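You operate a simulated robot arm through the tools that you are given. There is no shell and no other tool.

You are at the controls of a simulated robot arm. One attempt, no reset.

Task
Put things in order on the top of the card bales. At the end: the yellow pad stands on top of the blue ticket pot pack; the orange gauge is in the silver steel basket; the clear jar stands where the pink film bundle stood; the pink film bundle from the top of the card bales stands where the orange gauge stood; whatever was shut is shut again. Leave all else as you found it, and nothing knocked over.

Only the result counts: the job must be done as asked and must still hold three seconds after the hand-in. Knocking over, shifting, dropping, spilling or breaking anything else fails it.

Robot
A 6-joint arm with a two-finger gripper, fixed in place. Base frame: the origin is at the foot of the arm, x ahead of it, y to its left, z up; the work surface is at about z = 0. Lengths are in cm, angles in degrees, forces in N, time in s.
With the tool pointing down near the work surface it reaches from about 18 to 48 cm from the base axis. Its first joint turns from -66.0 to 66.0 degrees. Payload 1.76 kg.
The TCP is the grasp point between the finger pads, 2.9 cm short of the fingertips. In the tool frame z runs along the fingers and y along their closing line. The gripper opens to 8.2 cm; its body begins 5.8 cm behind the TCP.
Orientation is told as [roll, pitch, yaw] about the base's x, y, z axes, in that order, counted from this pose: with the fingers straight down and closing along the base's y, the tool's x points along the base's -x, its y along +y and its z along -z.

Tools
- The arm moves only by the tool play_rows. Its argument "commands" is a list of rows, each an object of numbers (a shift or turn left out is 0, a gripper value left out holds the last): "dx", "dy", "dz": the shift along the base's x, y, z in mm; "wx", "wy", "wz": the turn, a rotation vector about the base's x, y, z in rad; "jaw": the finger opening in mm, from 0 to 82. In form: [{"dx": .., "dy": .., "dz": .., "wx": .., "wy": .., "wz": .., "jaw": ..}, ...]. A call has 1 to 20 rows; each row shifts and turns the commanded pose from where the row before left it. Each row takes 0.2 s and may step no farther than 5 cm and 8.6 degrees from the row before; otherwise, or with a gripper value out of range, the whole call is refused. A pose out of reach is approached as far as the arm can. The call stops where the force on the tool passes 40 N (or 10 N more than at its start, if that is more) or the arm is blocked; 0.2 s more then pass. Each finger travels about 20.35 cm/s and halts on what it meets, pressing with about 33 N; the grip force reading is that of the motor and also rises with nothing between the fingers. The clock runs only during rows and for 0.2 s after the last one: add rows that do not move to give the fingers time. The reply holds the time, the measured pose of the TCP, the force on the tool along the base axes, the opening and the grip force, in the units named above and with some noise, with the torque about the TCP (base axes, N m) and any sound that the robot's microphone picked up.
- Cameras (640 x 400 px; columns grow to the right, rows downward): "scene" is fixed at [6.47, 33.97, 42.65]; the picture's right is [-0.68, -0.73, 0.00], its down [-0.39, 0.37, -0.84] and it looks along [0.62, -0.58, -0.54] (base axes); focal length 214 px, centre (320, 200). "wrist" rides on the gripper at [7.9, 0.4, -8.9] in the tool frame; the picture's right is [-0.05, 1.00, 0.00], its down [-0.71, -0.04, -0.71] and it looks along [-0.71, -0.04, 0.71] (tool axes); focal length 256 px, centre (320, 200). There is no depth. A picture from a camera that has moved, and an enlarged one, comes with that camera's place and axes in the base frame and with its lens.
- get_image(camera): a new picture of that camera. No time passes.
- enlarge(camera, box): a new picture of the part [left, top, right, bottom] of that camera's present view, enlarged. No time passes.
- job_done(): hands the job in; it is judged then, once.

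Places have to be worked out from the pictures, the camera data and where the tool is seen. Open the gripper and draw the arm clear of the work before you hand the job in, unless the task says otherwise.

The tools are called after "Emit:" by a JSON object that holds its "name" and its "arguments". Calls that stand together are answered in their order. play_rows: Moves the arm, as the interface text tells. Its arguments: {"type":"object","properties":{"commands":{"type":"array"}},"required":["commands"]} The other tools are called the same way: get_image (camera) takes a picture; enlarge (camera, box) takes an enlarged picture of a part of a camera's view; job_done () hands the job in.

At the start:

```text
time_s: 0.0
eef_pos: [20.99, 12.1, 34.46]
tcp_rot: [0.1, -0.1, -0.1]
force: [0.3, 0.4, 0.3]
torque: [0.0, 0.01, -0.02]
grip_width: 8.18
gripper_force: 0.2
```

scene: 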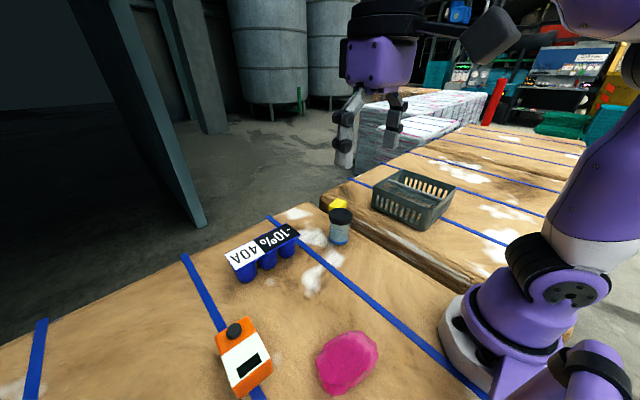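
wrist: 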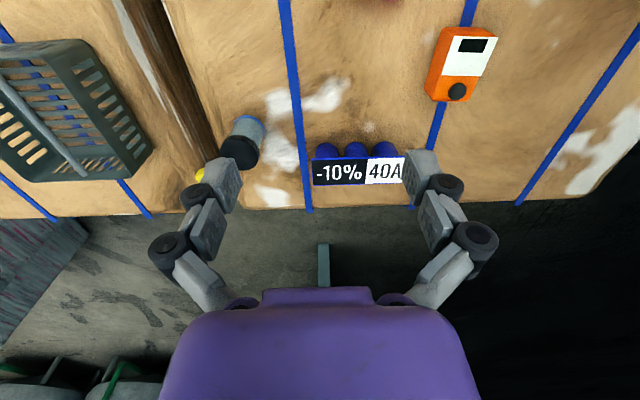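

I'll begin by looking closer at the scene to identify every object and where it stands.

Emit:
{"name": "enlarge", "arguments": {"camera": "scene", "box": [200, 160, 400, 285]}}

Emit:
{"name": "enlarge", "arguments": {"camera": "scene", "box": [190, 275, 390, 400]}}

Emit:
{"name": "enlarge", "arguments": {"camera": "wrist", "box": [160, 60, 480, 260]}}

Emit:
{"name": "enlarge", "arguments": {"camera": "scene", "box": [360, 140, 520, 240]}}

```text
3.20 times, centred on (300, 222) of scene
camera zoom: at [6.47, 33.97, 42.65], right [-0.68, -0.73, 0.0], down [-0.39, 0.37, -0.84], along [0.62, -0.58, -0.54], focal length 686 px, centre (384, 128)
```

zoom: 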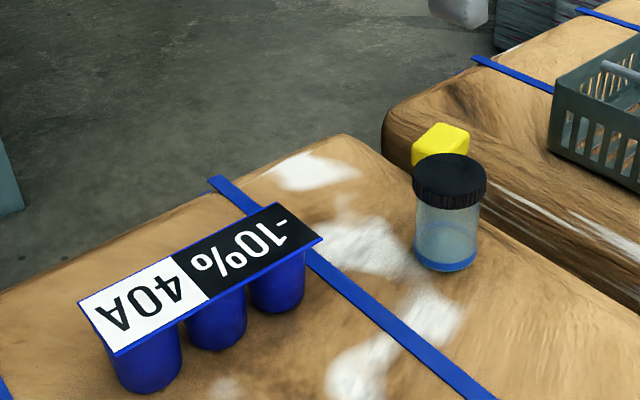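

```text
3.20 times, centred on (290, 338) of scene
camera zoom: at [6.47, 33.97, 42.65], right [-0.68, -0.73, 0.0], down [-0.39, 0.37, -0.84], along [0.62, -0.58, -0.54], focal length 686 px, centre (416, -240)
```

zoom: 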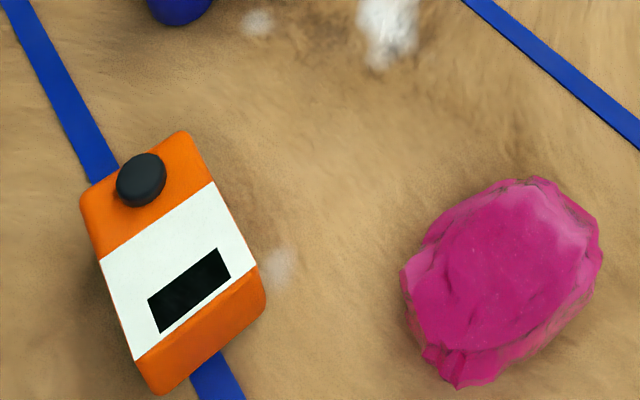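

```text
2.00 times, centred on (320, 160) of wrist
camera zoom: at [13.07, 12.62, 43.38], right [0.05, 1.0, 0.0], down [0.71, -0.04, 0.71], along [0.71, -0.04, -0.71], focal length 512 px, centre (320, 280)
```

zoom: 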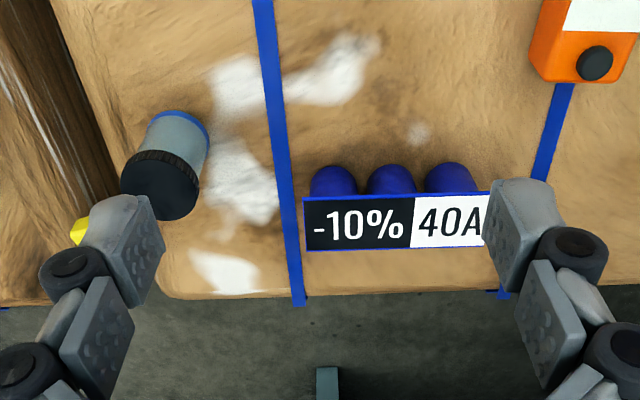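

```text
4.00 times, centred on (440, 190) of scene
camera zoom: at [6.47, 33.97, 42.65], right [-0.68, -0.73, 0.0], down [-0.39, 0.37, -0.84], along [0.62, -0.58, -0.54], focal length 858 px, centre (-160, 240)
```

zoom: 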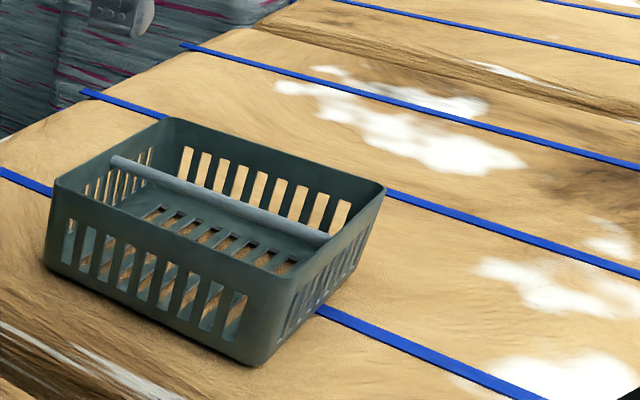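

The objects line up with the surface at z≈0: gauge near (26.5, 32.4), pink bundle near (14.5, 20.4), jar near (35.5, -1.2), basket spanning x 21–40 and y -22 to -41, yellow pad near (46.5, -13). I'll move the wrist camera toward the gauge and bundle for a closer look.

Emit:
{"name": "play_rows", "arguments": {"commands": [{"dx": -8, "dy": 32, "dz": -20, "jaw": 82}, {"dx": -8, "dy": 32, "dz": -20}, {"dx": -8, "dy": 32, "dz": -20}, {"dx": -8, "dy": 32, "dz": -20}, {"dx": -8, "dy": 32, "dz": -20}, {}]}}

Emit:
{"name": "get_image", "arguments": {"camera": "wrist"}}

Emit:
{"name": "get_image", "arguments": {"camera": "scene"}}

```text
time_s: 1.4
eef_pos: [17.15, 28.31, 24.5]
tcp_rot: [0.0, -0.1, -0.2]
force: [0.2, -0.1, -0.7]
torque: [0.0, 0.03, 0.05]
grip_width: 8.2
gripper_force: 0.0
```

```text
taken
camera wrist: at [9.22, 28.76, 33.46], right [0.05, 1.0, 0.0], down [0.71, -0.04, 0.71], along [0.71, -0.04, -0.71], focal length 256 px, centre (320, 200)
```

wrist: 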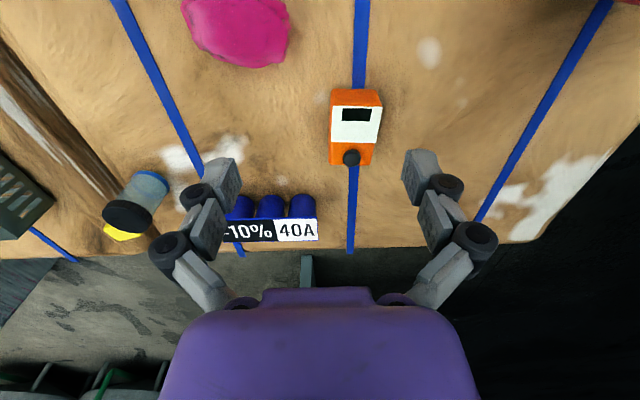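

```text
taken
```

scene: 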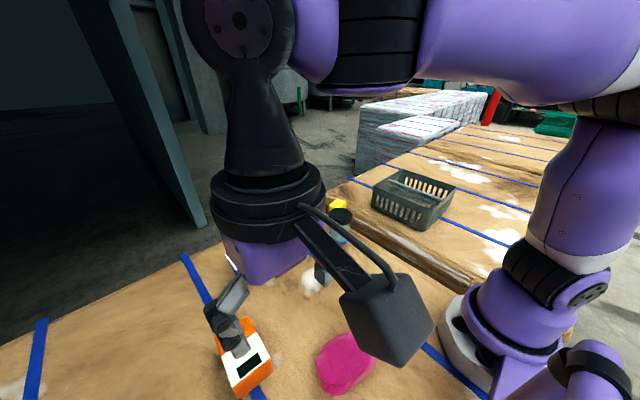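

The gauge is near (355,128) in the wrist view. I'll enlarge the gauge and the bundle for precise edges.

Emit:
{"name": "enlarge", "arguments": {"camera": "wrist", "box": [280, 70, 440, 170]}}

Emit:
{"name": "enlarge", "arguments": {"camera": "wrist", "box": [160, 0, 320, 100]}}

Emit:
{"name": "enlarge", "arguments": {"camera": "wrist", "box": [80, 150, 340, 312]}}

```text
4.00 times, centred on (360, 120) of wrist
camera zoom: at [9.22, 28.76, 33.46], right [0.05, 1.0, 0.0], down [0.71, -0.04, 0.71], along [0.71, -0.04, -0.71], focal length 1024 px, centre (160, 520)
```

zoom: 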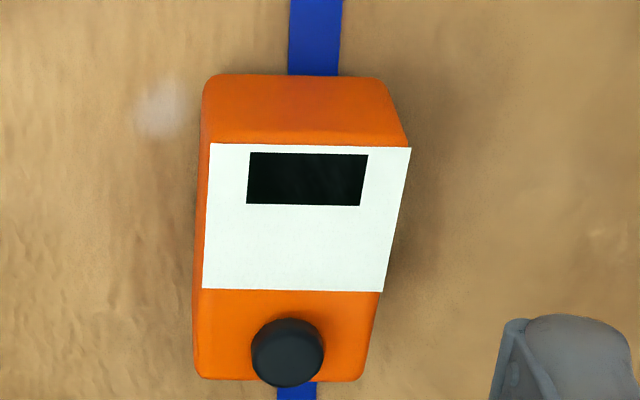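

```text
4.00 times, centred on (240, 50) of wrist
camera zoom: at [9.22, 28.76, 33.46], right [0.05, 1.0, 0.0], down [0.71, -0.04, 0.71], along [0.71, -0.04, -0.71], focal length 1024 px, centre (640, 800)
```

zoom: 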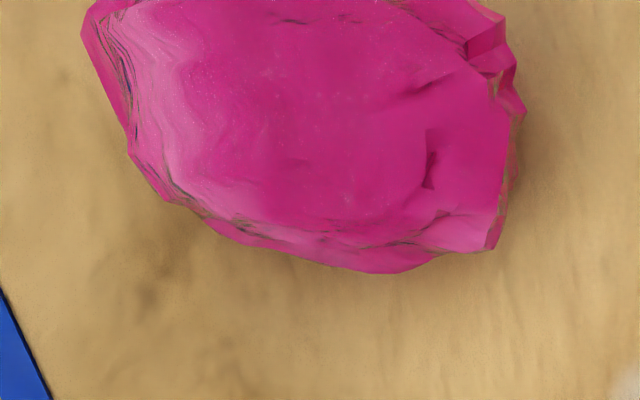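

```text
2.46 times, centred on (210, 231) of wrist
camera zoom: at [9.22, 28.76, 33.46], right [0.05, 1.0, 0.0], down [0.71, -0.04, 0.71], along [0.71, -0.04, -0.71], focal length 630 px, centre (591, 124)
```

zoom: 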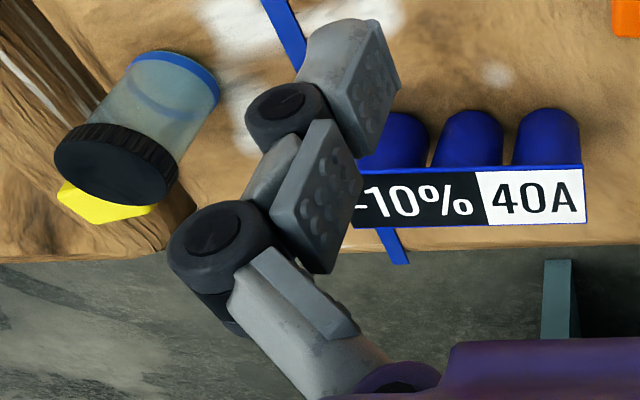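

The gauge box measures about 8.6 × 5.9 × 4.5 cm, centred near (27, 32.1) with a small yaw of about -3.5°. Next I'll look at the basket from above to see how the bar divides it.

Emit:
{"name": "play_rows", "arguments": {"commands": [{"dx": 15, "dy": -38, "dz": 12}, {"dx": 15, "dy": -38, "dz": 12}, {"dx": 15, "dy": -38, "dz": 12}, {"dx": 15, "dy": -38, "dz": 12}, {"dx": 10, "dy": -38, "dz": 10}, {"dx": 5, "dy": -38}, {"dx": 0, "dy": -38}, {"dx": 0, "dy": -38}, {"dx": 0, "dy": -38}, {"dx": -5, "dy": -38}, {"dx": -8, "dy": -38}, {"dx": -8, "dy": -38}, {"dx": -8, "dy": -38}, {"dx": -8, "dy": -38}, {"dx": 0, "dy": -20}, {}]}}

Emit:
{"name": "get_image", "arguments": {"camera": "wrist"}}

Emit:
{"name": "get_image", "arguments": {"camera": "scene"}}

```text
time_s: 4.8
eef_pos: [20.86, -27.05, 30.46]
tcp_rot: [0.0, 0.0, 0.0]
force: [-0.3, -1.5, 0.4]
torque: [-0.02, -0.02, -0.02]
grip_width: 8.2
gripper_force: 0.0
```

```text
taken
camera wrist: at [12.9, -26.71, 39.31], right [0.05, 1.0, 0.0], down [0.71, -0.04, 0.71], along [0.71, -0.04, -0.71], focal length 256 px, centre (320, 200)
```

wrist: 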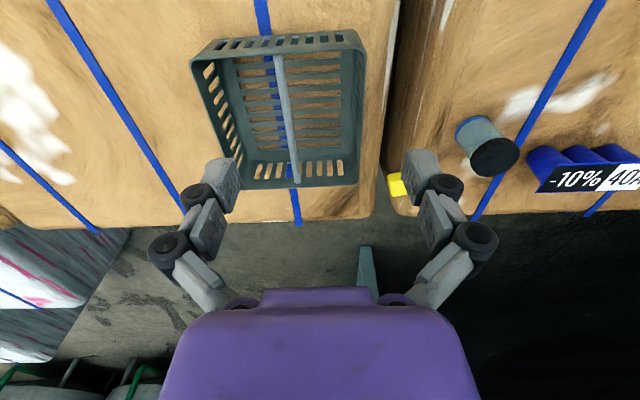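

```text
taken
```

scene: 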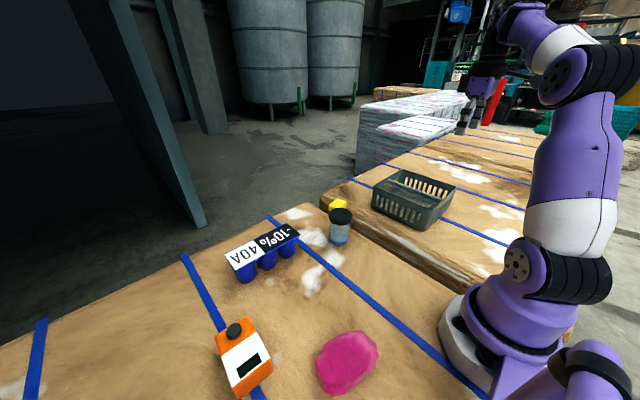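

Emit:
{"name": "enlarge", "arguments": {"camera": "wrist", "box": [170, 15, 394, 155]}}

Emit:
{"name": "enlarge", "arguments": {"camera": "wrist", "box": [360, 80, 560, 205]}}

Emit:
{"name": "enlarge", "arguments": {"camera": "wrist", "box": [180, 20, 400, 220]}}

```text
2.86 times, centred on (282, 85) of wrist
camera zoom: at [12.9, -26.71, 39.31], right [0.05, 1.0, 0.0], down [0.71, -0.04, 0.71], along [0.71, -0.04, -0.71], focal length 731 px, centre (429, 529)
```

zoom: 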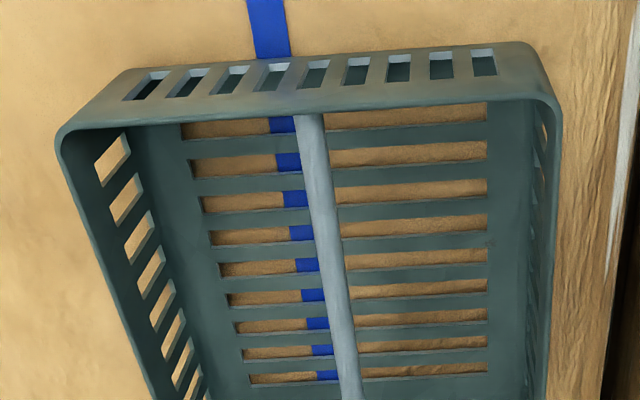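

```text
3.20 times, centred on (460, 142) of wrist
camera zoom: at [12.9, -26.71, 39.31], right [0.05, 1.0, 0.0], down [0.71, -0.04, 0.71], along [0.71, -0.04, -0.71], focal length 819 px, centre (-128, 384)
```

zoom: 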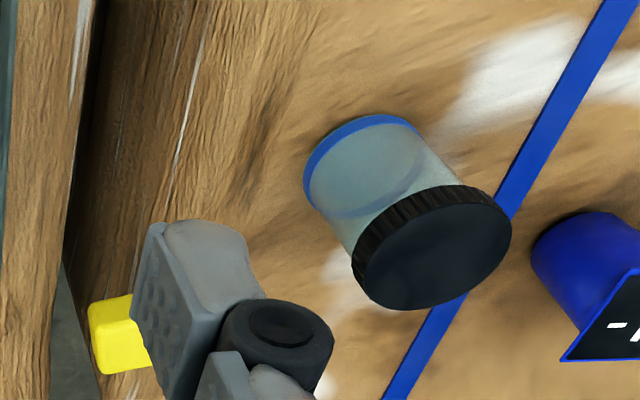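

```text
2.00 times, centred on (290, 120) of wrist
camera zoom: at [12.9, -26.71, 39.31], right [0.05, 1.0, 0.0], down [0.71, -0.04, 0.71], along [0.71, -0.04, -0.71], focal length 512 px, centre (380, 360)
```

zoom: 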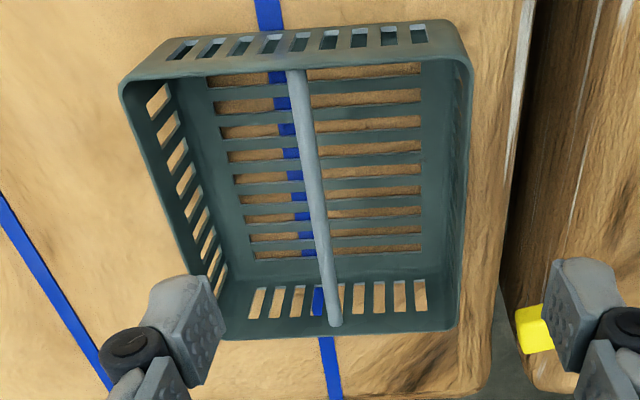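

The basket is a 19 × 19 × 8 cm box with a fixed bar along x at y≈-31.9, so each half is about 8.7 cm wide. I need to know how thick the fingers are before I plan the placing, so I'll enlarge them.

Emit:
{"name": "enlarge", "arguments": {"camera": "wrist", "box": [130, 140, 330, 320]}}

Emit:
{"name": "enlarge", "arguments": {"camera": "scene", "box": [430, 50, 550, 150]}}

```text
2.22 times, centred on (230, 230) of wrist
camera zoom: at [12.9, -26.71, 39.31], right [0.05, 1.0, 0.0], down [0.71, -0.04, 0.71], along [0.71, -0.04, -0.71], focal length 569 px, centre (520, 133)
```

zoom: 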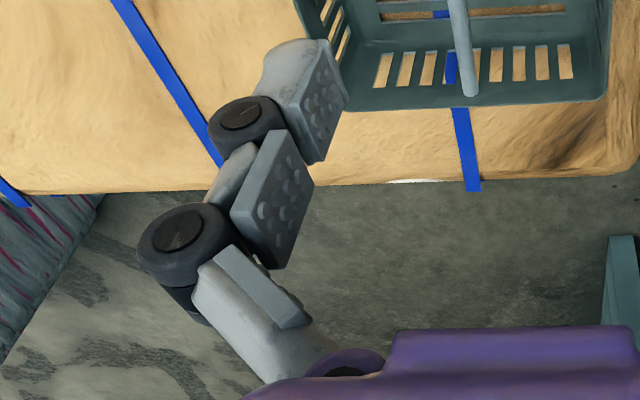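

```text
4.00 times, centred on (490, 100) of scene
camera zoom: at [6.47, 33.96, 42.65], right [-0.68, -0.73, 0.0], down [-0.39, 0.37, -0.84], along [0.62, -0.58, -0.54], focal length 858 px, centre (-360, 600)
```

zoom: 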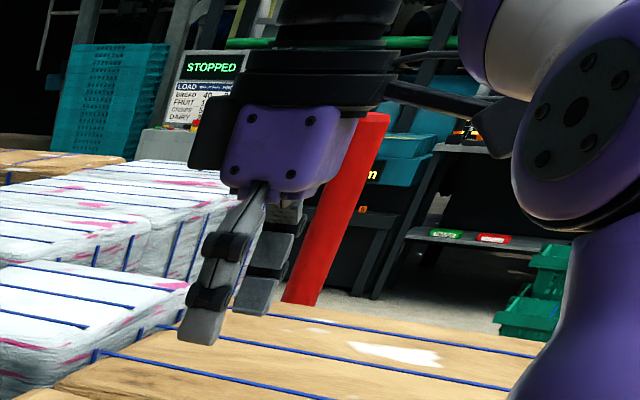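

The fingers are too thick to go into a basket half while closing across y, so I need another grip for the gauge. Its knob is one option. First I'll look closely at the yellow pad, jar and pot pack from nearer positions.

Emit:
{"name": "play_rows", "arguments": {"commands": [{"dx": 15, "dy": 30, "dz": -10}, {"dx": 15, "dy": 30, "dz": -15}, {"dx": 15, "dy": 30, "dz": -15}, {"dx": 20, "dy": 30, "dz": -20}, {"dx": 20, "dy": 30, "dz": -20}, {"dx": 10, "dz": -20}, {}]}}

Emit:
{"name": "get_image", "arguments": {"camera": "wrist"}}

Emit:
{"name": "enlarge", "arguments": {"camera": "wrist", "box": [240, 130, 400, 230]}}

```text
time_s: 6.4
eef_pos: [30.42, -12.14, 20.38]
tcp_rot: [-0.1, -0.2, -0.1]
force: [0.7, -0.7, 1.1]
torque: [-0.04, 0.0, 0.0]
grip_width: 8.2
gripper_force: 0.0
```

```text
taken
camera wrist: at [22.5, -11.66, 29.35], right [0.05, 1.0, 0.0], down [0.71, -0.04, 0.71], along [0.71, -0.04, -0.71], focal length 256 px, centre (320, 200)
```

wrist: 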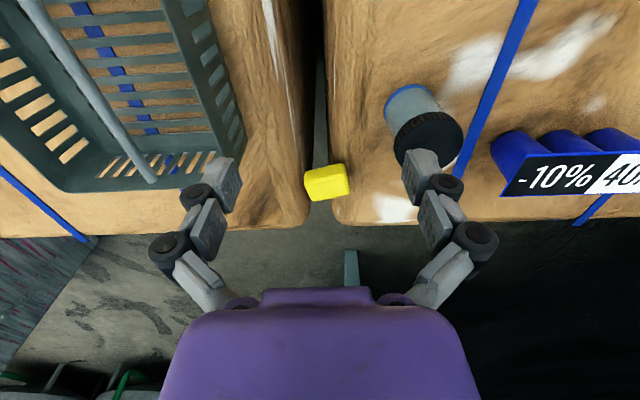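

```text
4.00 times, centred on (320, 180) of wrist
camera zoom: at [22.5, -11.66, 29.35], right [0.05, 1.0, 0.0], down [0.71, -0.04, 0.71], along [0.71, -0.04, -0.71], focal length 1024 px, centre (320, 280)
```

zoom: 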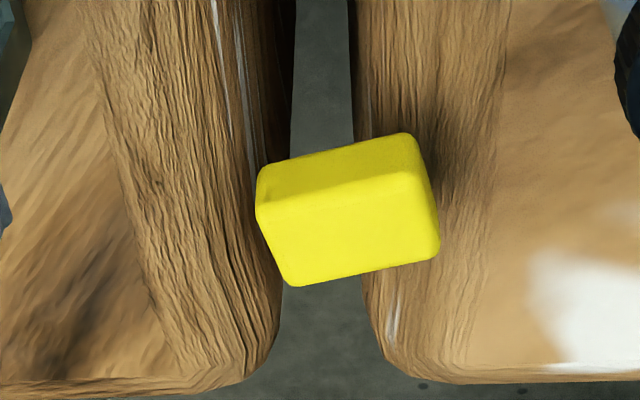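

The yellow pad bridges the crack between the two bales: centre about (47.2, -11.8), roughly 5.5 × 3.9 × 2.4 cm, yawed about 15°. Next I'll view the pot pack from closer.

Emit:
{"name": "play_rows", "arguments": {"commands": [{"dx": -10, "dy": 30, "dz": 10}, {"dx": -10, "dy": 40}, {"dx": -10, "dy": 40}, {"dx": 0, "dy": 40}, {"dx": 0, "dy": 40}, {"dx": 0, "dy": 40}, {"dx": 0, "dy": 40}, {"dx": 0, "dy": 30}, {}]}}

Emit:
{"name": "get_image", "arguments": {"camera": "wrist"}}

Emit:
{"name": "enlarge", "arguments": {"camera": "wrist", "box": [220, 100, 420, 225]}}

```text
time_s: 8.4
eef_pos: [27.21, 17.72, 21.2]
tcp_rot: [0.0, 0.0, -0.1]
force: [-0.4, 0.0, -0.2]
torque: [0.03, -0.05, 0.0]
grip_width: 8.22
gripper_force: 0.0
```

```text
taken
camera wrist: at [19.27, 18.31, 30.09], right [0.05, 1.0, 0.0], down [0.71, -0.04, 0.71], along [0.71, -0.04, -0.71], focal length 256 px, centre (320, 200)
```

wrist: 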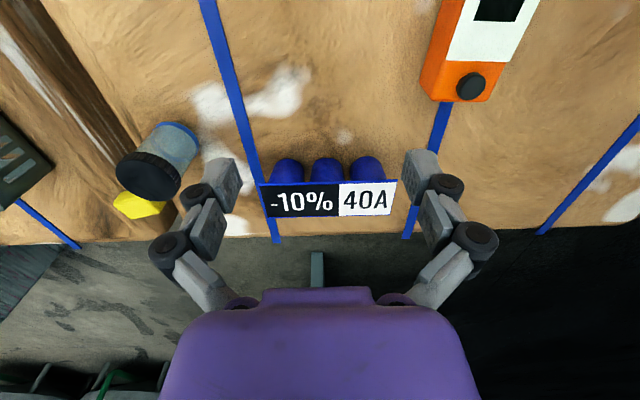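

```text
3.20 times, centred on (320, 162) of wrist
camera zoom: at [19.27, 18.31, 30.09], right [0.05, 1.0, 0.0], down [0.71, -0.04, 0.71], along [0.71, -0.04, -0.71], focal length 819 px, centre (320, 320)
```

zoom: 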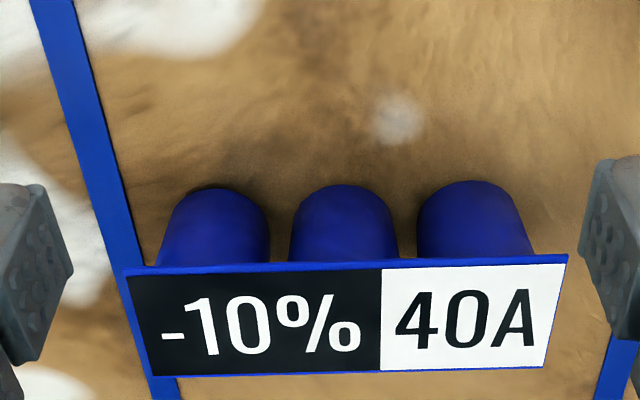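

The pot pack's card lies flat at z≈6.5, x 39.8–46, y 9.7–26.5, so its centre is (42.9, 18.1). Next I'll look closely at the gauge's knob.

Emit:
{"name": "play_rows", "arguments": {"commands": [{"dx": -12, "dy": 33, "dz": -10}, {"dx": -12, "dy": 33, "dz": -15}, {"dx": -14, "dy": 33, "dz": -20}, {"dx": -14, "dy": 33, "dz": -20}, {}]}}

Emit:
{"name": "get_image", "arguments": {"camera": "wrist"}}

Emit:
{"name": "enlarge", "arguments": {"camera": "wrist", "box": [230, 90, 410, 210]}}

Emit:
{"name": "enlarge", "arguments": {"camera": "scene", "box": [190, 275, 390, 400]}}

```text
time_s: 9.6
eef_pos: [22.32, 31.26, 14.61]
tcp_rot: [0.1, -0.1, -0.1]
force: [-1.0, 0.1, 0.7]
torque: [0.03, -0.02, 0.0]
grip_width: 8.19
gripper_force: 0.1
```

```text
taken
camera wrist: at [14.33, 31.74, 23.64], right [0.05, 1.0, 0.0], down [0.71, -0.04, 0.71], along [0.71, -0.04, -0.71], focal length 256 px, centre (320, 200)
```

wrist: 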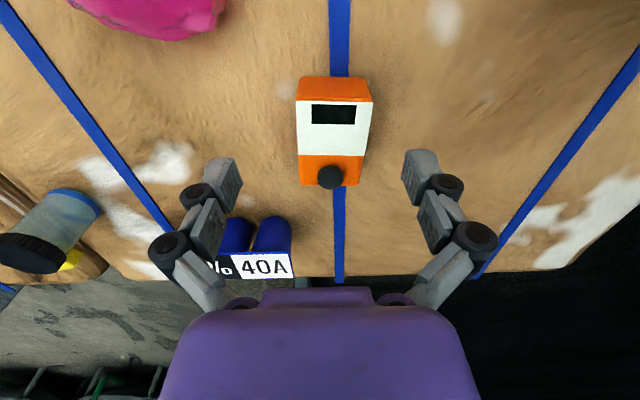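

```text
3.33 times, centred on (320, 150) of wrist
camera zoom: at [14.33, 31.74, 23.64], right [0.05, 1.0, 0.0], down [0.71, -0.04, 0.71], along [0.71, -0.04, -0.71], focal length 853 px, centre (320, 367)
```

zoom: 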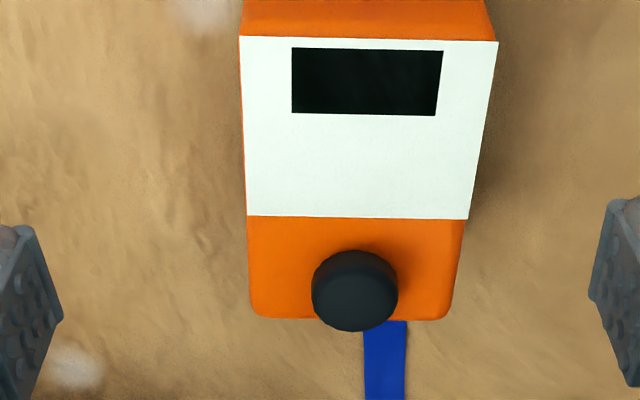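

```text
3.20 times, centred on (290, 338) of scene
camera zoom: at [6.46, 33.97, 42.65], right [-0.68, -0.73, 0.0], down [-0.39, 0.37, -0.84], along [0.62, -0.58, -0.54], focal length 686 px, centre (416, -240)
```

zoom: 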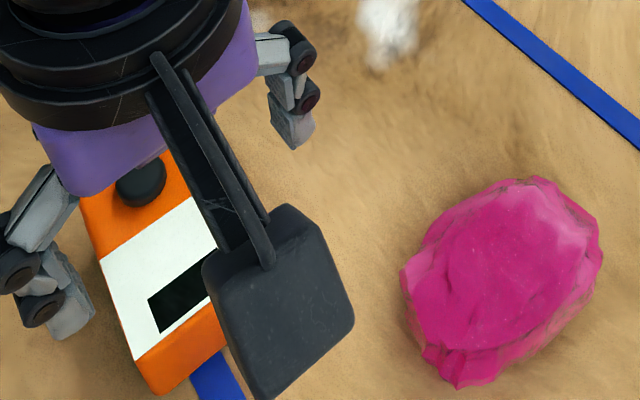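

The gauge is now refined: centre (27.2, 32.0), yaw about -4.3°, top at z≈4.5. The knob is about 2.4 cm across and 0.7 cm tall, near (29.4, 31.9). Next I'll rise, yaw the tool +90° and look at the pink bundle from above.

Emit:
{"name": "play_rows", "arguments": {"commands": [{"dx": -4, "dy": -12, "dz": 15, "wz": 0.14}, {"dx": -6, "dy": -12, "dz": 15, "wz": 0.14}, {"dx": -6, "dy": -12, "dz": 12, "wz": 0.14}, {"dx": -6, "dy": -12, "dz": 10, "wz": 0.14}, {"dx": -6, "dy": -12, "dz": 10, "wz": 0.14}, {"dx": -6, "dy": -12, "dz": 10, "wz": 0.14}, {"dx": -6, "dy": -12, "wz": 0.14}, {"dx": -6, "dy": -12, "wz": 0.14}, {"dx": -6, "dy": -12, "wz": 0.14}, {"dx": -6, "dy": -12, "wz": 0.14}, {"dx": -6, "dy": -12, "wz": 0.14}, {"dx": 0, "dy": -10, "wz": 0.031}, {}]}}

Emit:
{"name": "get_image", "arguments": {"camera": "wrist"}}

Emit:
{"name": "enlarge", "arguments": {"camera": "wrist", "box": [220, 20, 420, 145]}}

```text
time_s: 12.4
eef_pos: [15.87, 16.85, 21.84]
tcp_rot: [-0.1, -0.1, 90.0]
force: [0.6, 0.0, 0.2]
torque: [-0.02, 0.01, 0.01]
grip_width: 8.21
gripper_force: 0.1
```

```text
taken
camera wrist: at [15.44, 8.98, 30.83], right [-1.0, 0.05, 0.0], down [0.04, 0.71, 0.71], along [0.04, 0.71, -0.71], focal length 256 px, centre (320, 200)
```

wrist: 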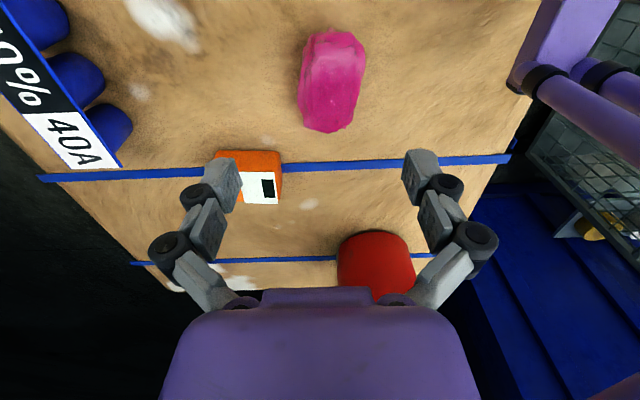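

```text
3.20 times, centred on (320, 82) of wrist
camera zoom: at [15.44, 8.98, 30.83], right [-1.0, 0.05, 0.0], down [0.04, 0.71, 0.71], along [0.04, 0.71, -0.71], focal length 819 px, centre (320, 576)
```

zoom: 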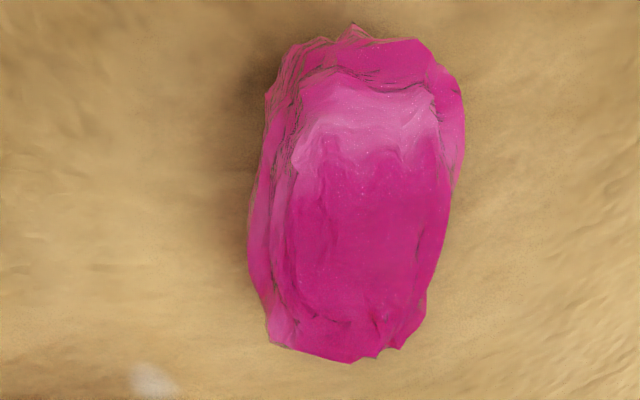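

The bundle measures about 7.0 cm across (near x) by 11 cm (near y), centred close to (15.05, 20.5), so it fits the jaws when closed roughly along x. Now I'll hover over the gauge's knob with the jaws closing along the gauge's long side.

Emit:
{"name": "play_rows", "arguments": {"commands": [{"dx": 27, "dy": 30, "wz": -0.025}, {"dx": 27, "dy": 30, "wz": -0.025}, {"dx": 27, "dy": 30, "wz": -0.025}, {"dx": 27, "dy": 30, "jaw": 50}, {"dx": 27, "dy": 30, "dz": -20}, {"dz": -40}, {"dz": -38}, {}]}}

Emit:
{"name": "get_image", "arguments": {"camera": "wrist"}}

Emit:
{"name": "get_image", "arguments": {"camera": "scene"}}

```text
time_s: 14.2
eef_pos: [29.27, 31.73, 12.19]
tcp_rot: [0.0, -0.2, 85.6]
force: [-0.6, -0.2, 0.1]
torque: [0.0, -0.04, 0.0]
grip_width: 4.98
gripper_force: 0.1
```

```text
taken
camera wrist: at [28.23, 23.83, 21.12], right [-0.99, 0.13, 0.0], down [0.09, 0.7, 0.71], along [0.09, 0.7, -0.71], focal length 256 px, centre (320, 200)
```

wrist: 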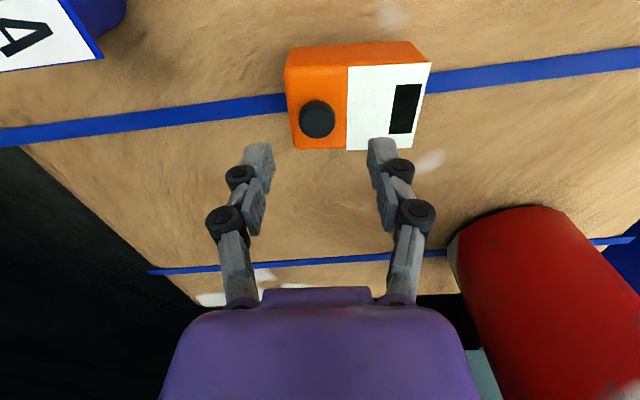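

```text
taken
```

scene: 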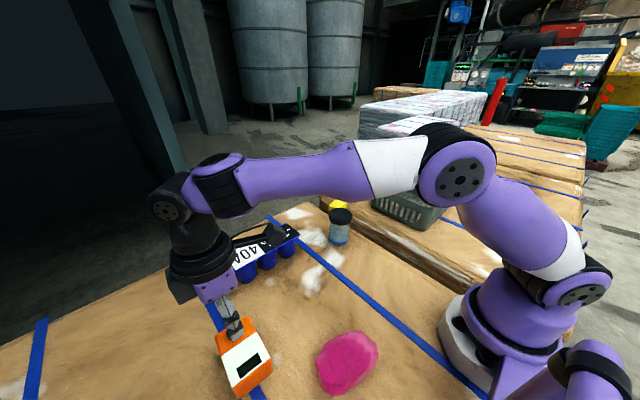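

Emit:
{"name": "enlarge", "arguments": {"camera": "wrist", "box": [270, 30, 450, 160]}}

Emit:
{"name": "enlarge", "arguments": {"camera": "wrist", "box": [190, 100, 450, 310]}}

Emit:
{"name": "enlarge", "arguments": {"camera": "scene", "box": [190, 275, 290, 400]}}

```text
3.08 times, centred on (360, 95) of wrist
camera zoom: at [28.23, 23.83, 21.12], right [-0.99, 0.13, 0.0], down [0.09, 0.7, 0.71], along [0.09, 0.7, -0.71], focal length 788 px, centre (197, 523)
```

zoom: 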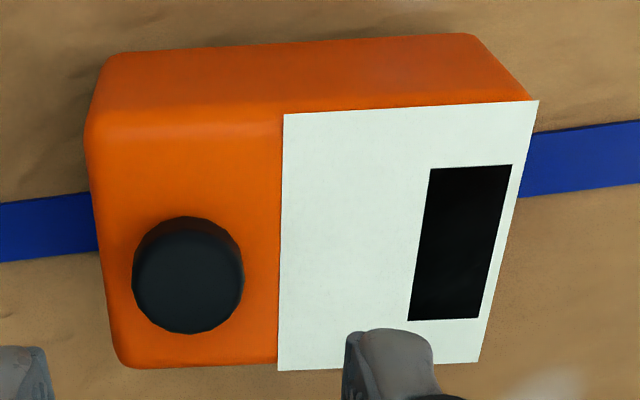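

```text
1.90 times, centred on (320, 205) of wrist
camera zoom: at [28.23, 23.83, 21.12], right [-0.99, 0.13, 0.0], down [0.09, 0.7, 0.71], along [0.09, 0.7, -0.71], focal length 488 px, centre (320, 190)
```

zoom: 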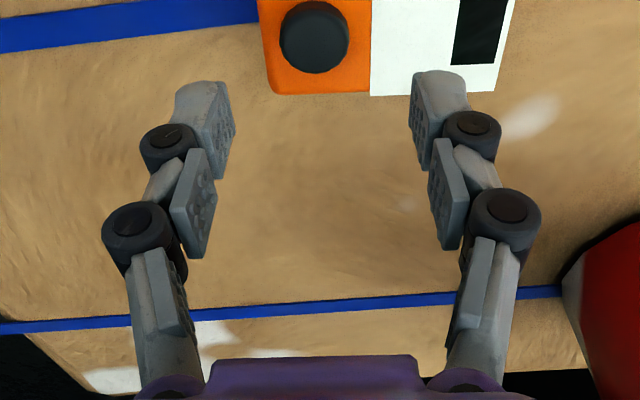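

```text
3.20 times, centred on (240, 338) of scene
camera zoom: at [6.47, 33.97, 42.65], right [-0.68, -0.73, 0.0], down [-0.39, 0.37, -0.84], along [0.62, -0.58, -0.54], focal length 686 px, centre (576, -240)
```

zoom: 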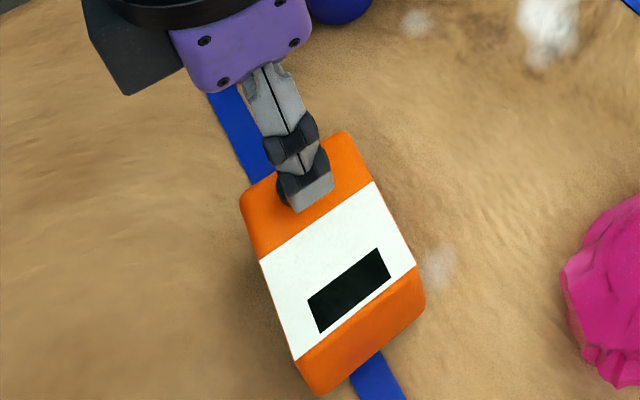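

The knob centre reads (29.45, 31.8), so the tool needs a 1.5 mm nudge. I'll descend so the fingertips come just above the gauge's top face.

Emit:
{"name": "play_rows", "arguments": {"commands": [{"dx": 1.5, "dy": 0.7, "dz": -20}, {"dz": -15}, {"dz": -8}, {}]}}

Emit:
{"name": "get_image", "arguments": {"camera": "wrist"}}

Emit:
{"name": "enlarge", "arguments": {"camera": "scene", "box": [200, 290, 280, 390]}}

```text
time_s: 15.2
eef_pos: [29.65, 31.91, 8.06]
tcp_rot: [0.0, -0.1, 85.7]
force: [-0.1, -1.3, 0.4]
torque: [0.04, -0.01, 0.03]
grip_width: 5.0
gripper_force: 0.2
```

```text
taken
camera wrist: at [28.44, 24.09, 16.95], right [-0.99, 0.13, 0.0], down [0.09, 0.7, 0.71], along [0.09, 0.7, -0.71], focal length 256 px, centre (320, 200)
```

wrist: 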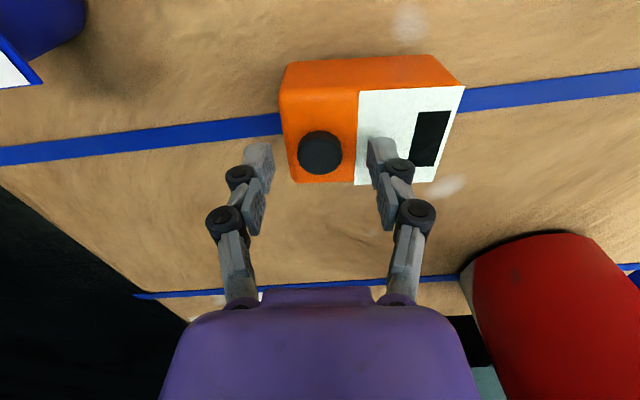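

```text
4.00 times, centred on (240, 340) of scene
camera zoom: at [6.47, 33.97, 42.65], right [-0.68, -0.73, 0.0], down [-0.39, 0.37, -0.84], along [0.62, -0.58, -0.54], focal length 858 px, centre (640, -360)
```

zoom: 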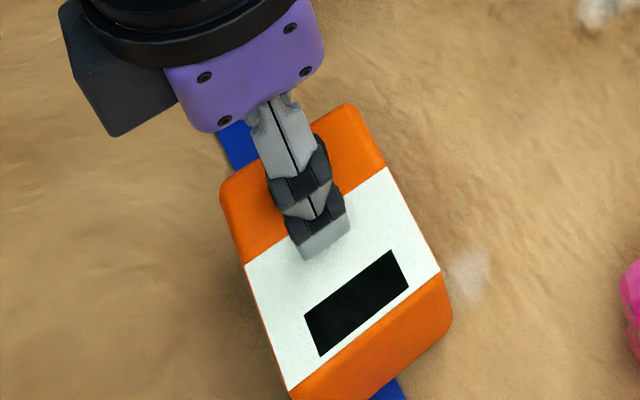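

The knob is centred between the fingers. I'll lower gently in small steps, watching the force for contact with the gauge's top.

Emit:
{"name": "play_rows", "arguments": {"commands": [{"dz": -2}, {"dz": -1.5}, {}]}}

Emit:
{"name": "enlarge", "arguments": {"camera": "wrist", "box": [230, 90, 410, 210]}}

```text
time_s: 16.0
eef_pos: [29.56, 32.06, 7.67]
tcp_rot: [0.0, 0.0, 85.7]
force: [-0.4, 0.4, 0.1]
torque: [0.01, 0.02, 0.02]
grip_width: 4.99
gripper_force: 0.0
```

```text
3.33 times, centred on (320, 150) of wrist
camera zoom: at [28.41, 24.19, 16.51], right [-0.99, 0.13, 0.0], down [0.09, 0.7, 0.71], along [0.09, 0.7, -0.71], focal length 853 px, centre (320, 367)
```

zoom: 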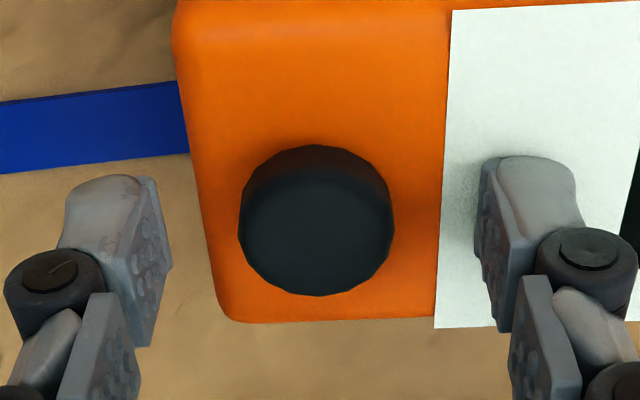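

No contact yet. I'll lower another 1.5 mm and check.

Emit:
{"name": "play_rows", "arguments": {"commands": [{"dz": -1}, {"dz": -0.8}, {}]}}

```text
time_s: 16.8
eef_pos: [29.39, 32.0, 7.36]
tcp_rot: [0.1, -0.2, 85.7]
force: [-1.3, -0.4, 9.9]
torque: [0.01, 0.35, 0.05]
grip_width: 5.51
gripper_force: 3.3
```

Contact at TCP z≈7.4, so the gauge's top is at z≈4.5 as estimated. I'll back off about 1.2 mm and close on the knob.

Emit:
{"name": "play_rows", "arguments": {"commands": [{"dz": 1.3}, {}]}}

Emit:
{"name": "play_rows", "arguments": {"commands": [{"jaw": 30}, {"jaw": 15}, {"jaw": 0}, {}, {}]}}

Emit:
{"name": "enlarge", "arguments": {"camera": "wrist", "box": [230, 90, 410, 210]}}

```text
time_s: 17.4
eef_pos: [29.32, 32.04, 7.39]
tcp_rot: [0.0, 0.0, 85.7]
force: [-0.8, -0.7, 6.1]
torque: [-0.04, 0.23, 0.04]
grip_width: 5.27
gripper_force: 2.3
```

```text
time_s: 17.9
eef_pos: [29.36, 32.2, 7.96]
tcp_rot: [-0.3, -0.6, 85.9]
force: [0.0, 0.7, 15.0]
torque: [0.0, 0.29, -0.02]
grip_width: 2.05
gripper_force: 33.2
stopped in row 2: the force on the tool passed its limit at 51 N (the readings are from after the stop); the commanded pose is now the measured one
```

```text
3.33 times, centred on (320, 150) of wrist
camera zoom: at [28.33, 24.35, 16.7], right [-0.99, 0.13, 0.0], down [0.08, 0.7, 0.71], along [0.09, 0.71, -0.7], focal length 853 px, centre (320, 367)
```

zoom: 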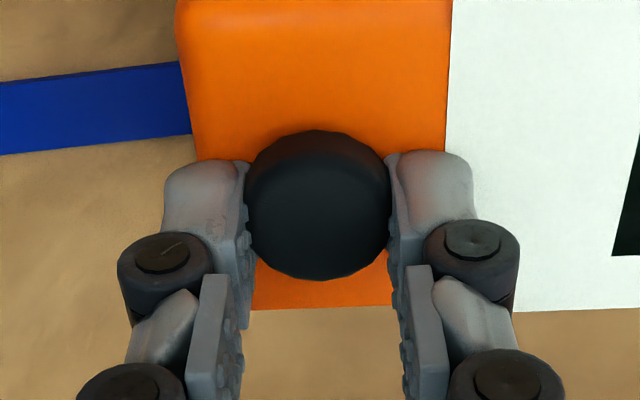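

The fingers closed on the knob (33 N), and the tips dipped while closing, pressing on the gauge. I'll ease up 1.5 mm and check the force.

Emit:
{"name": "play_rows", "arguments": {"commands": [{"dz": 1.5, "jaw": 0}, {}]}}

Emit:
{"name": "enlarge", "arguments": {"camera": "wrist", "box": [230, 90, 410, 210]}}

Emit:
{"name": "enlarge", "arguments": {"camera": "scene", "box": [200, 290, 280, 390]}}

```text
time_s: 18.5
eef_pos: [29.4, 32.27, 7.94]
tcp_rot: [-0.1, -0.2, 85.9]
force: [1.9, -0.7, 0.2]
torque: [0.03, -0.04, -0.02]
grip_width: 1.89
gripper_force: 32.6
```

```text
3.33 times, centred on (320, 150) of wrist
camera zoom: at [28.26, 24.43, 16.74], right [-0.99, 0.13, 0.0], down [0.09, 0.7, 0.71], along [0.09, 0.7, -0.7], focal length 853 px, centre (320, 367)
```

zoom: 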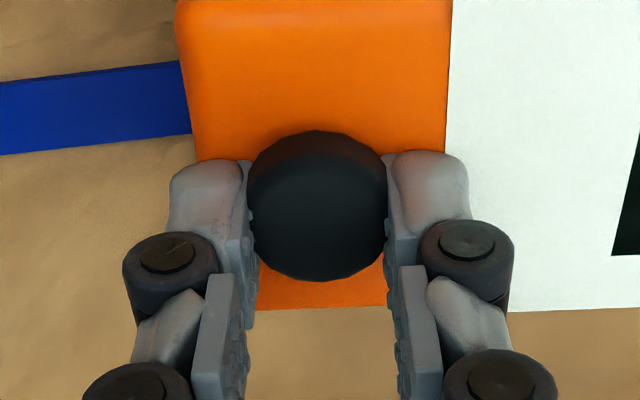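

```text
4.00 times, centred on (240, 340) of scene
camera zoom: at [6.47, 33.97, 42.65], right [-0.68, -0.73, 0.0], down [-0.39, 0.37, -0.84], along [0.62, -0.58, -0.54], focal length 858 px, centre (640, -360)
```

zoom: 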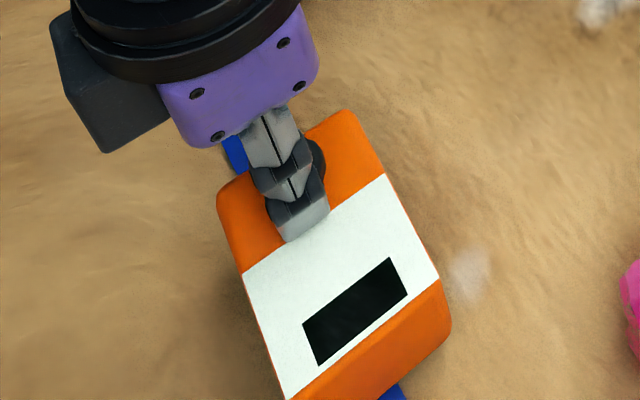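

The force is near zero now, but the tool drifted about 4–5 mm toward +y off the knob's centre. I'll reopen, recentre, and close again at z≈8.0, where the tips clear the top face.

Emit:
{"name": "play_rows", "arguments": {"commands": [{"jaw": 20}, {"jaw": 40}, {"dy": -4.5, "dz": 0.5}, {}]}}

Emit:
{"name": "enlarge", "arguments": {"camera": "wrist", "box": [230, 90, 410, 210]}}

```text
time_s: 19.5
eef_pos: [29.2, 31.9, 7.94]
tcp_rot: [-0.3, -0.3, 85.8]
force: [0.5, -0.4, -0.8]
torque: [0.0, -0.02, -0.01]
grip_width: 4.03
gripper_force: 0.0
```

```text
3.33 times, centred on (320, 150) of wrist
camera zoom: at [28.24, 23.95, 16.8], right [-0.99, 0.13, 0.0], down [0.09, 0.7, 0.71], along [0.09, 0.7, -0.7], focal length 853 px, centre (320, 367)
```

zoom: 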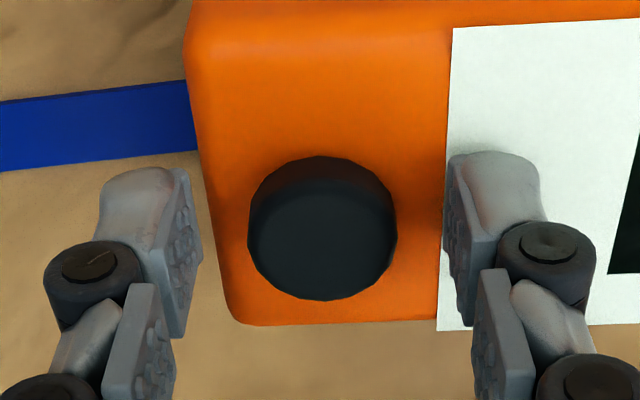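

By the wrist geometry, the previous y (32.3) was actually centred: the gauge had shifted about 3 mm with the press. I'll move back +4 mm in y and close again at this height.

Emit:
{"name": "play_rows", "arguments": {"commands": [{"dy": 4, "dz": 0.5}, {}, {"jaw": 30}, {"jaw": 15}, {"jaw": 0}, {}]}}

Emit:
{"name": "enlarge", "arguments": {"camera": "wrist", "box": [230, 90, 410, 210]}}

```text
time_s: 20.9
eef_pos: [29.23, 32.37, 8.02]
tcp_rot: [0.0, -0.3, 85.8]
force: [-1.3, 0.4, 0.8]
torque: [0.0, 0.03, -0.04]
grip_width: 2.14
gripper_force: 33.6
```

```text
3.33 times, centred on (320, 150) of wrist
camera zoom: at [28.21, 24.35, 16.87], right [-0.99, 0.13, 0.0], down [0.09, 0.7, 0.71], along [0.09, 0.7, -0.7], focal length 853 px, centre (320, 367)
```

zoom: 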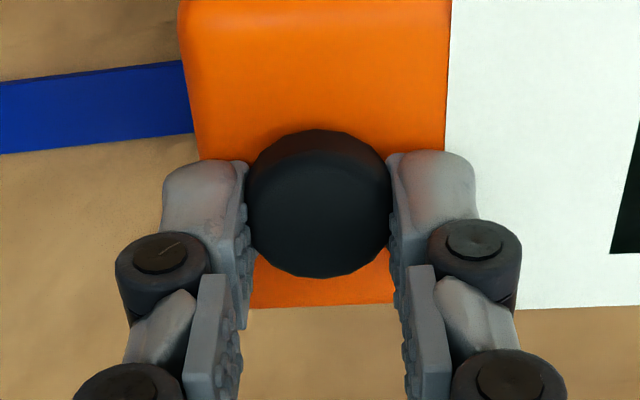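

Clean closure on the knob with no vertical load. I'll test-lift 6 mm slowly.

Emit:
{"name": "play_rows", "arguments": {"commands": [{"dz": 2, "jaw": 0}, {"dz": 2}, {"dz": 2}, {}, {}]}}

Emit:
{"name": "get_image", "arguments": {"camera": "wrist"}}

Emit:
{"name": "enlarge", "arguments": {"camera": "scene", "box": [190, 280, 290, 400]}}

```text
time_s: 22.1
eef_pos: [29.35, 32.18, 8.57]
tcp_rot: [-0.2, -0.3, 85.7]
force: [0.3, -0.6, -3.5]
torque: [0.01, -0.08, 0.01]
grip_width: 2.03
gripper_force: 33.0
```

```text
taken
camera wrist: at [28.3, 24.23, 17.47], right [-0.99, 0.13, 0.0], down [0.09, 0.7, 0.71], along [0.09, 0.7, -0.7], focal length 256 px, centre (320, 200)
```

wrist: 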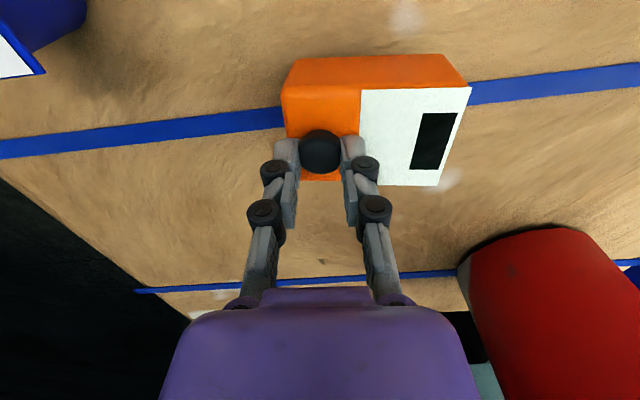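

```text
3.33 times, centred on (240, 340) of scene
camera zoom: at [6.47, 33.97, 42.65], right [-0.68, -0.73, 0.0], down [-0.39, 0.37, -0.84], along [0.62, -0.58, -0.54], focal length 715 px, centre (587, -267)
```

zoom: 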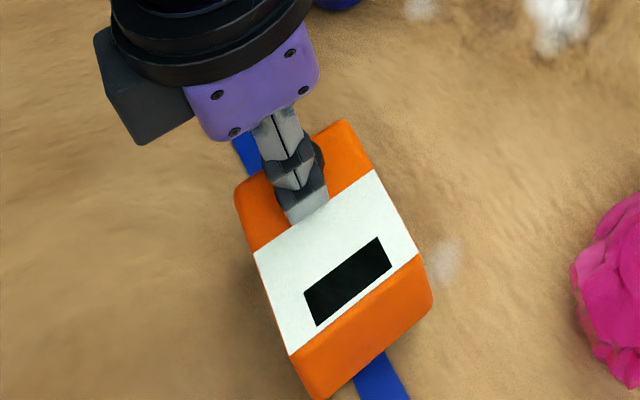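

Force -3.5 N and torque -0.08 N·m match the gauge hanging from its knob. I'll lift more, slowly, and check that it stays level.

Emit:
{"name": "play_rows", "arguments": {"commands": [{"dz": 5, "jaw": 0}, {"dz": 8}, {"dz": 10}, {"dz": 12}, {}, {}]}}

Emit:
{"name": "get_image", "arguments": {"camera": "wrist"}}

Emit:
{"name": "enlarge", "arguments": {"camera": "scene", "box": [190, 260, 310, 400]}}

```text
time_s: 23.5
eef_pos: [29.4, 32.23, 12.02]
tcp_rot: [-0.3, -0.3, 85.8]
force: [-0.4, 0.2, -0.2]
torque: [0.0, -0.01, 0.02]
grip_width: 0.0
gripper_force: 28.9
```

```text
taken
camera wrist: at [28.27, 24.3, 20.88], right [-0.99, 0.13, 0.0], down [0.09, 0.7, 0.71], along [0.09, 0.7, -0.7], focal length 256 px, centre (320, 200)
```

wrist: 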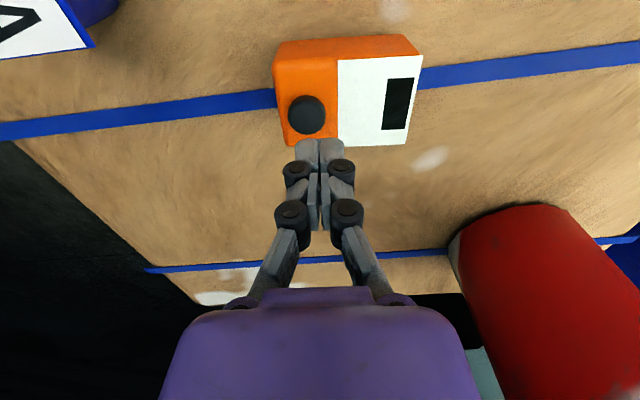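

```text
2.86 times, centred on (250, 330) of scene
camera zoom: at [6.47, 33.97, 42.65], right [-0.68, -0.73, 0.0], down [-0.39, 0.37, -0.84], along [0.62, -0.58, -0.54], focal length 613 px, centre (520, -171)
```

zoom: 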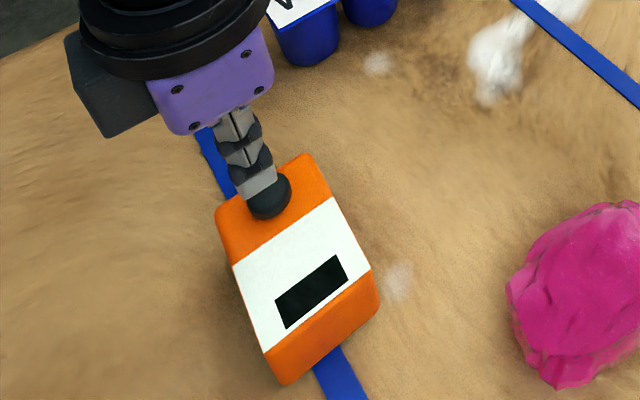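

The knob slipped out of the fingertips: it is too shallow for a secure hold, and the gauge is back flat on its spot. I'll need a side grip with a tilted insertion under the bar, so I'm testing how far the wrist can yaw, in the air.

Emit:
{"name": "play_rows", "arguments": {"commands": [{"dz": 30, "jaw": 82}, {"dz": 20, "wz": 0.14}, {"wz": 0.14}, {"wz": 0.14}, {"wz": 0.14}, {"wz": 0.14}, {"wz": 0.14}, {"wz": 0.14}, {"wz": 0.14}, {"wz": 0.14}, {"wz": 0.14}, {"wz": 0.14}, {"wz": 0.03}, {}]}}

Emit:
{"name": "get_image", "arguments": {"camera": "scene"}}

Emit:
{"name": "get_image", "arguments": {"camera": "wrist"}}

```text
time_s: 26.5
eef_pos: [29.4, 32.22, 17.01]
tcp_rot: [-0.2, -0.3, 175.8]
force: [0.3, 0.2, 0.2]
torque: [0.03, 0.0, 0.02]
grip_width: 8.2
gripper_force: 0.1
```

```text
taken
```

scene: 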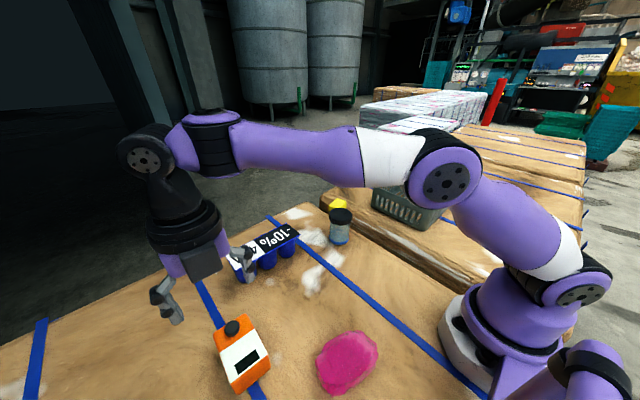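

```text
taken
camera wrist: at [37.21, 31.18, 25.91], right [-0.13, -0.99, 0.0], down [-0.7, 0.09, 0.71], along [-0.7, 0.09, -0.7], focal length 256 px, centre (320, 200)
```

wrist: 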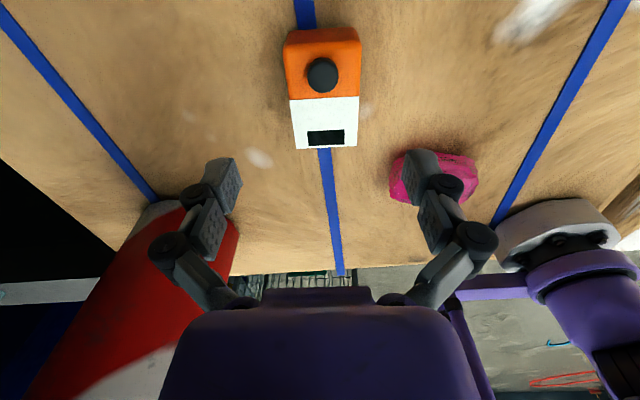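

The wrist reaches yaw 176° fine. With the tool tilted 45° its camera looks straight down, so I'll fly to above the basket's far half in the tilt pose I plan to use, to test that pose and measure the basket precisely.

Emit:
{"name": "play_rows", "arguments": {"commands": [{"dx": 4, "dy": -40.7, "dz": 8, "wz": -0.088}, {"dx": 4, "dy": -40.7, "dz": 8, "wz": -0.088}, {"dx": 4, "dy": -40.7, "dz": 8, "wz": -0.088}, {"dx": 0, "dy": -40.7, "dz": 8, "wz": -0.088}, {"dx": 0, "dy": -40.7, "dz": 8, "wz": -0.088}, {"dx": 0, "dy": -40.7, "dz": 5, "wz": -0.088}, {"dx": 0, "dy": -40.7, "dz": 5, "wz": -0.088}, {"dx": 0, "dy": -40.7, "dz": 0, "wz": -0.088}, {"dx": 0, "dy": -40.7, "dz": 0, "wz": -0.088}, {"dx": 0, "dy": -40.7, "dz": 0, "wz": -0.088}, {"dx": 0, "dy": -40.7, "dz": 0, "wz": -0.088}, {"dx": 0, "dy": -40.7, "dz": 0, "wz": -0.088}, {"dx": -4, "dy": -40.7, "dz": 0, "wz": -0.088}, {"dx": -4, "dy": -40.7, "dz": 0, "wz": -0.088}, {"dx": -4, "dy": -40.7, "dz": 0, "wz": -0.088}, {"dx": -4, "dy": -40.7, "dz": 0, "wz": -0.088}, {"dx": -3, "dy": -40.7, "dz": 0, "wz": -0.088}, {}]}}

Emit:
{"name": "get_image", "arguments": {"camera": "scene"}}

```text
time_s: 30.3
eef_pos: [26.5, -34.22, 21.7]
tcp_rot: [-0.1, -0.3, 90.1]
force: [0.4, -0.3, 0.5]
torque: [-0.02, 0.01, -0.02]
grip_width: 8.21
gripper_force: 0.1
out of reach, approached as far as the arm can: row 3, 4, 5, 6, 16, 17
```

```text
taken
```

scene: 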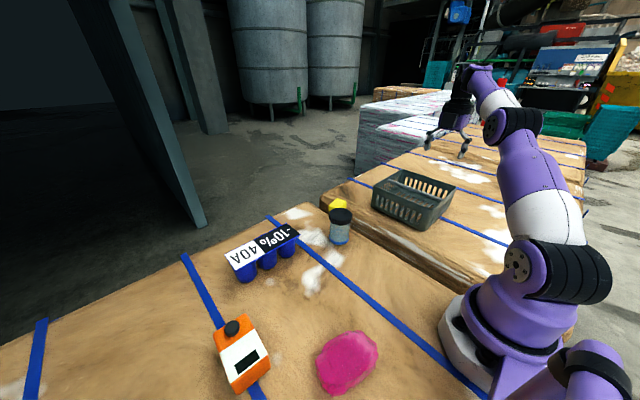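

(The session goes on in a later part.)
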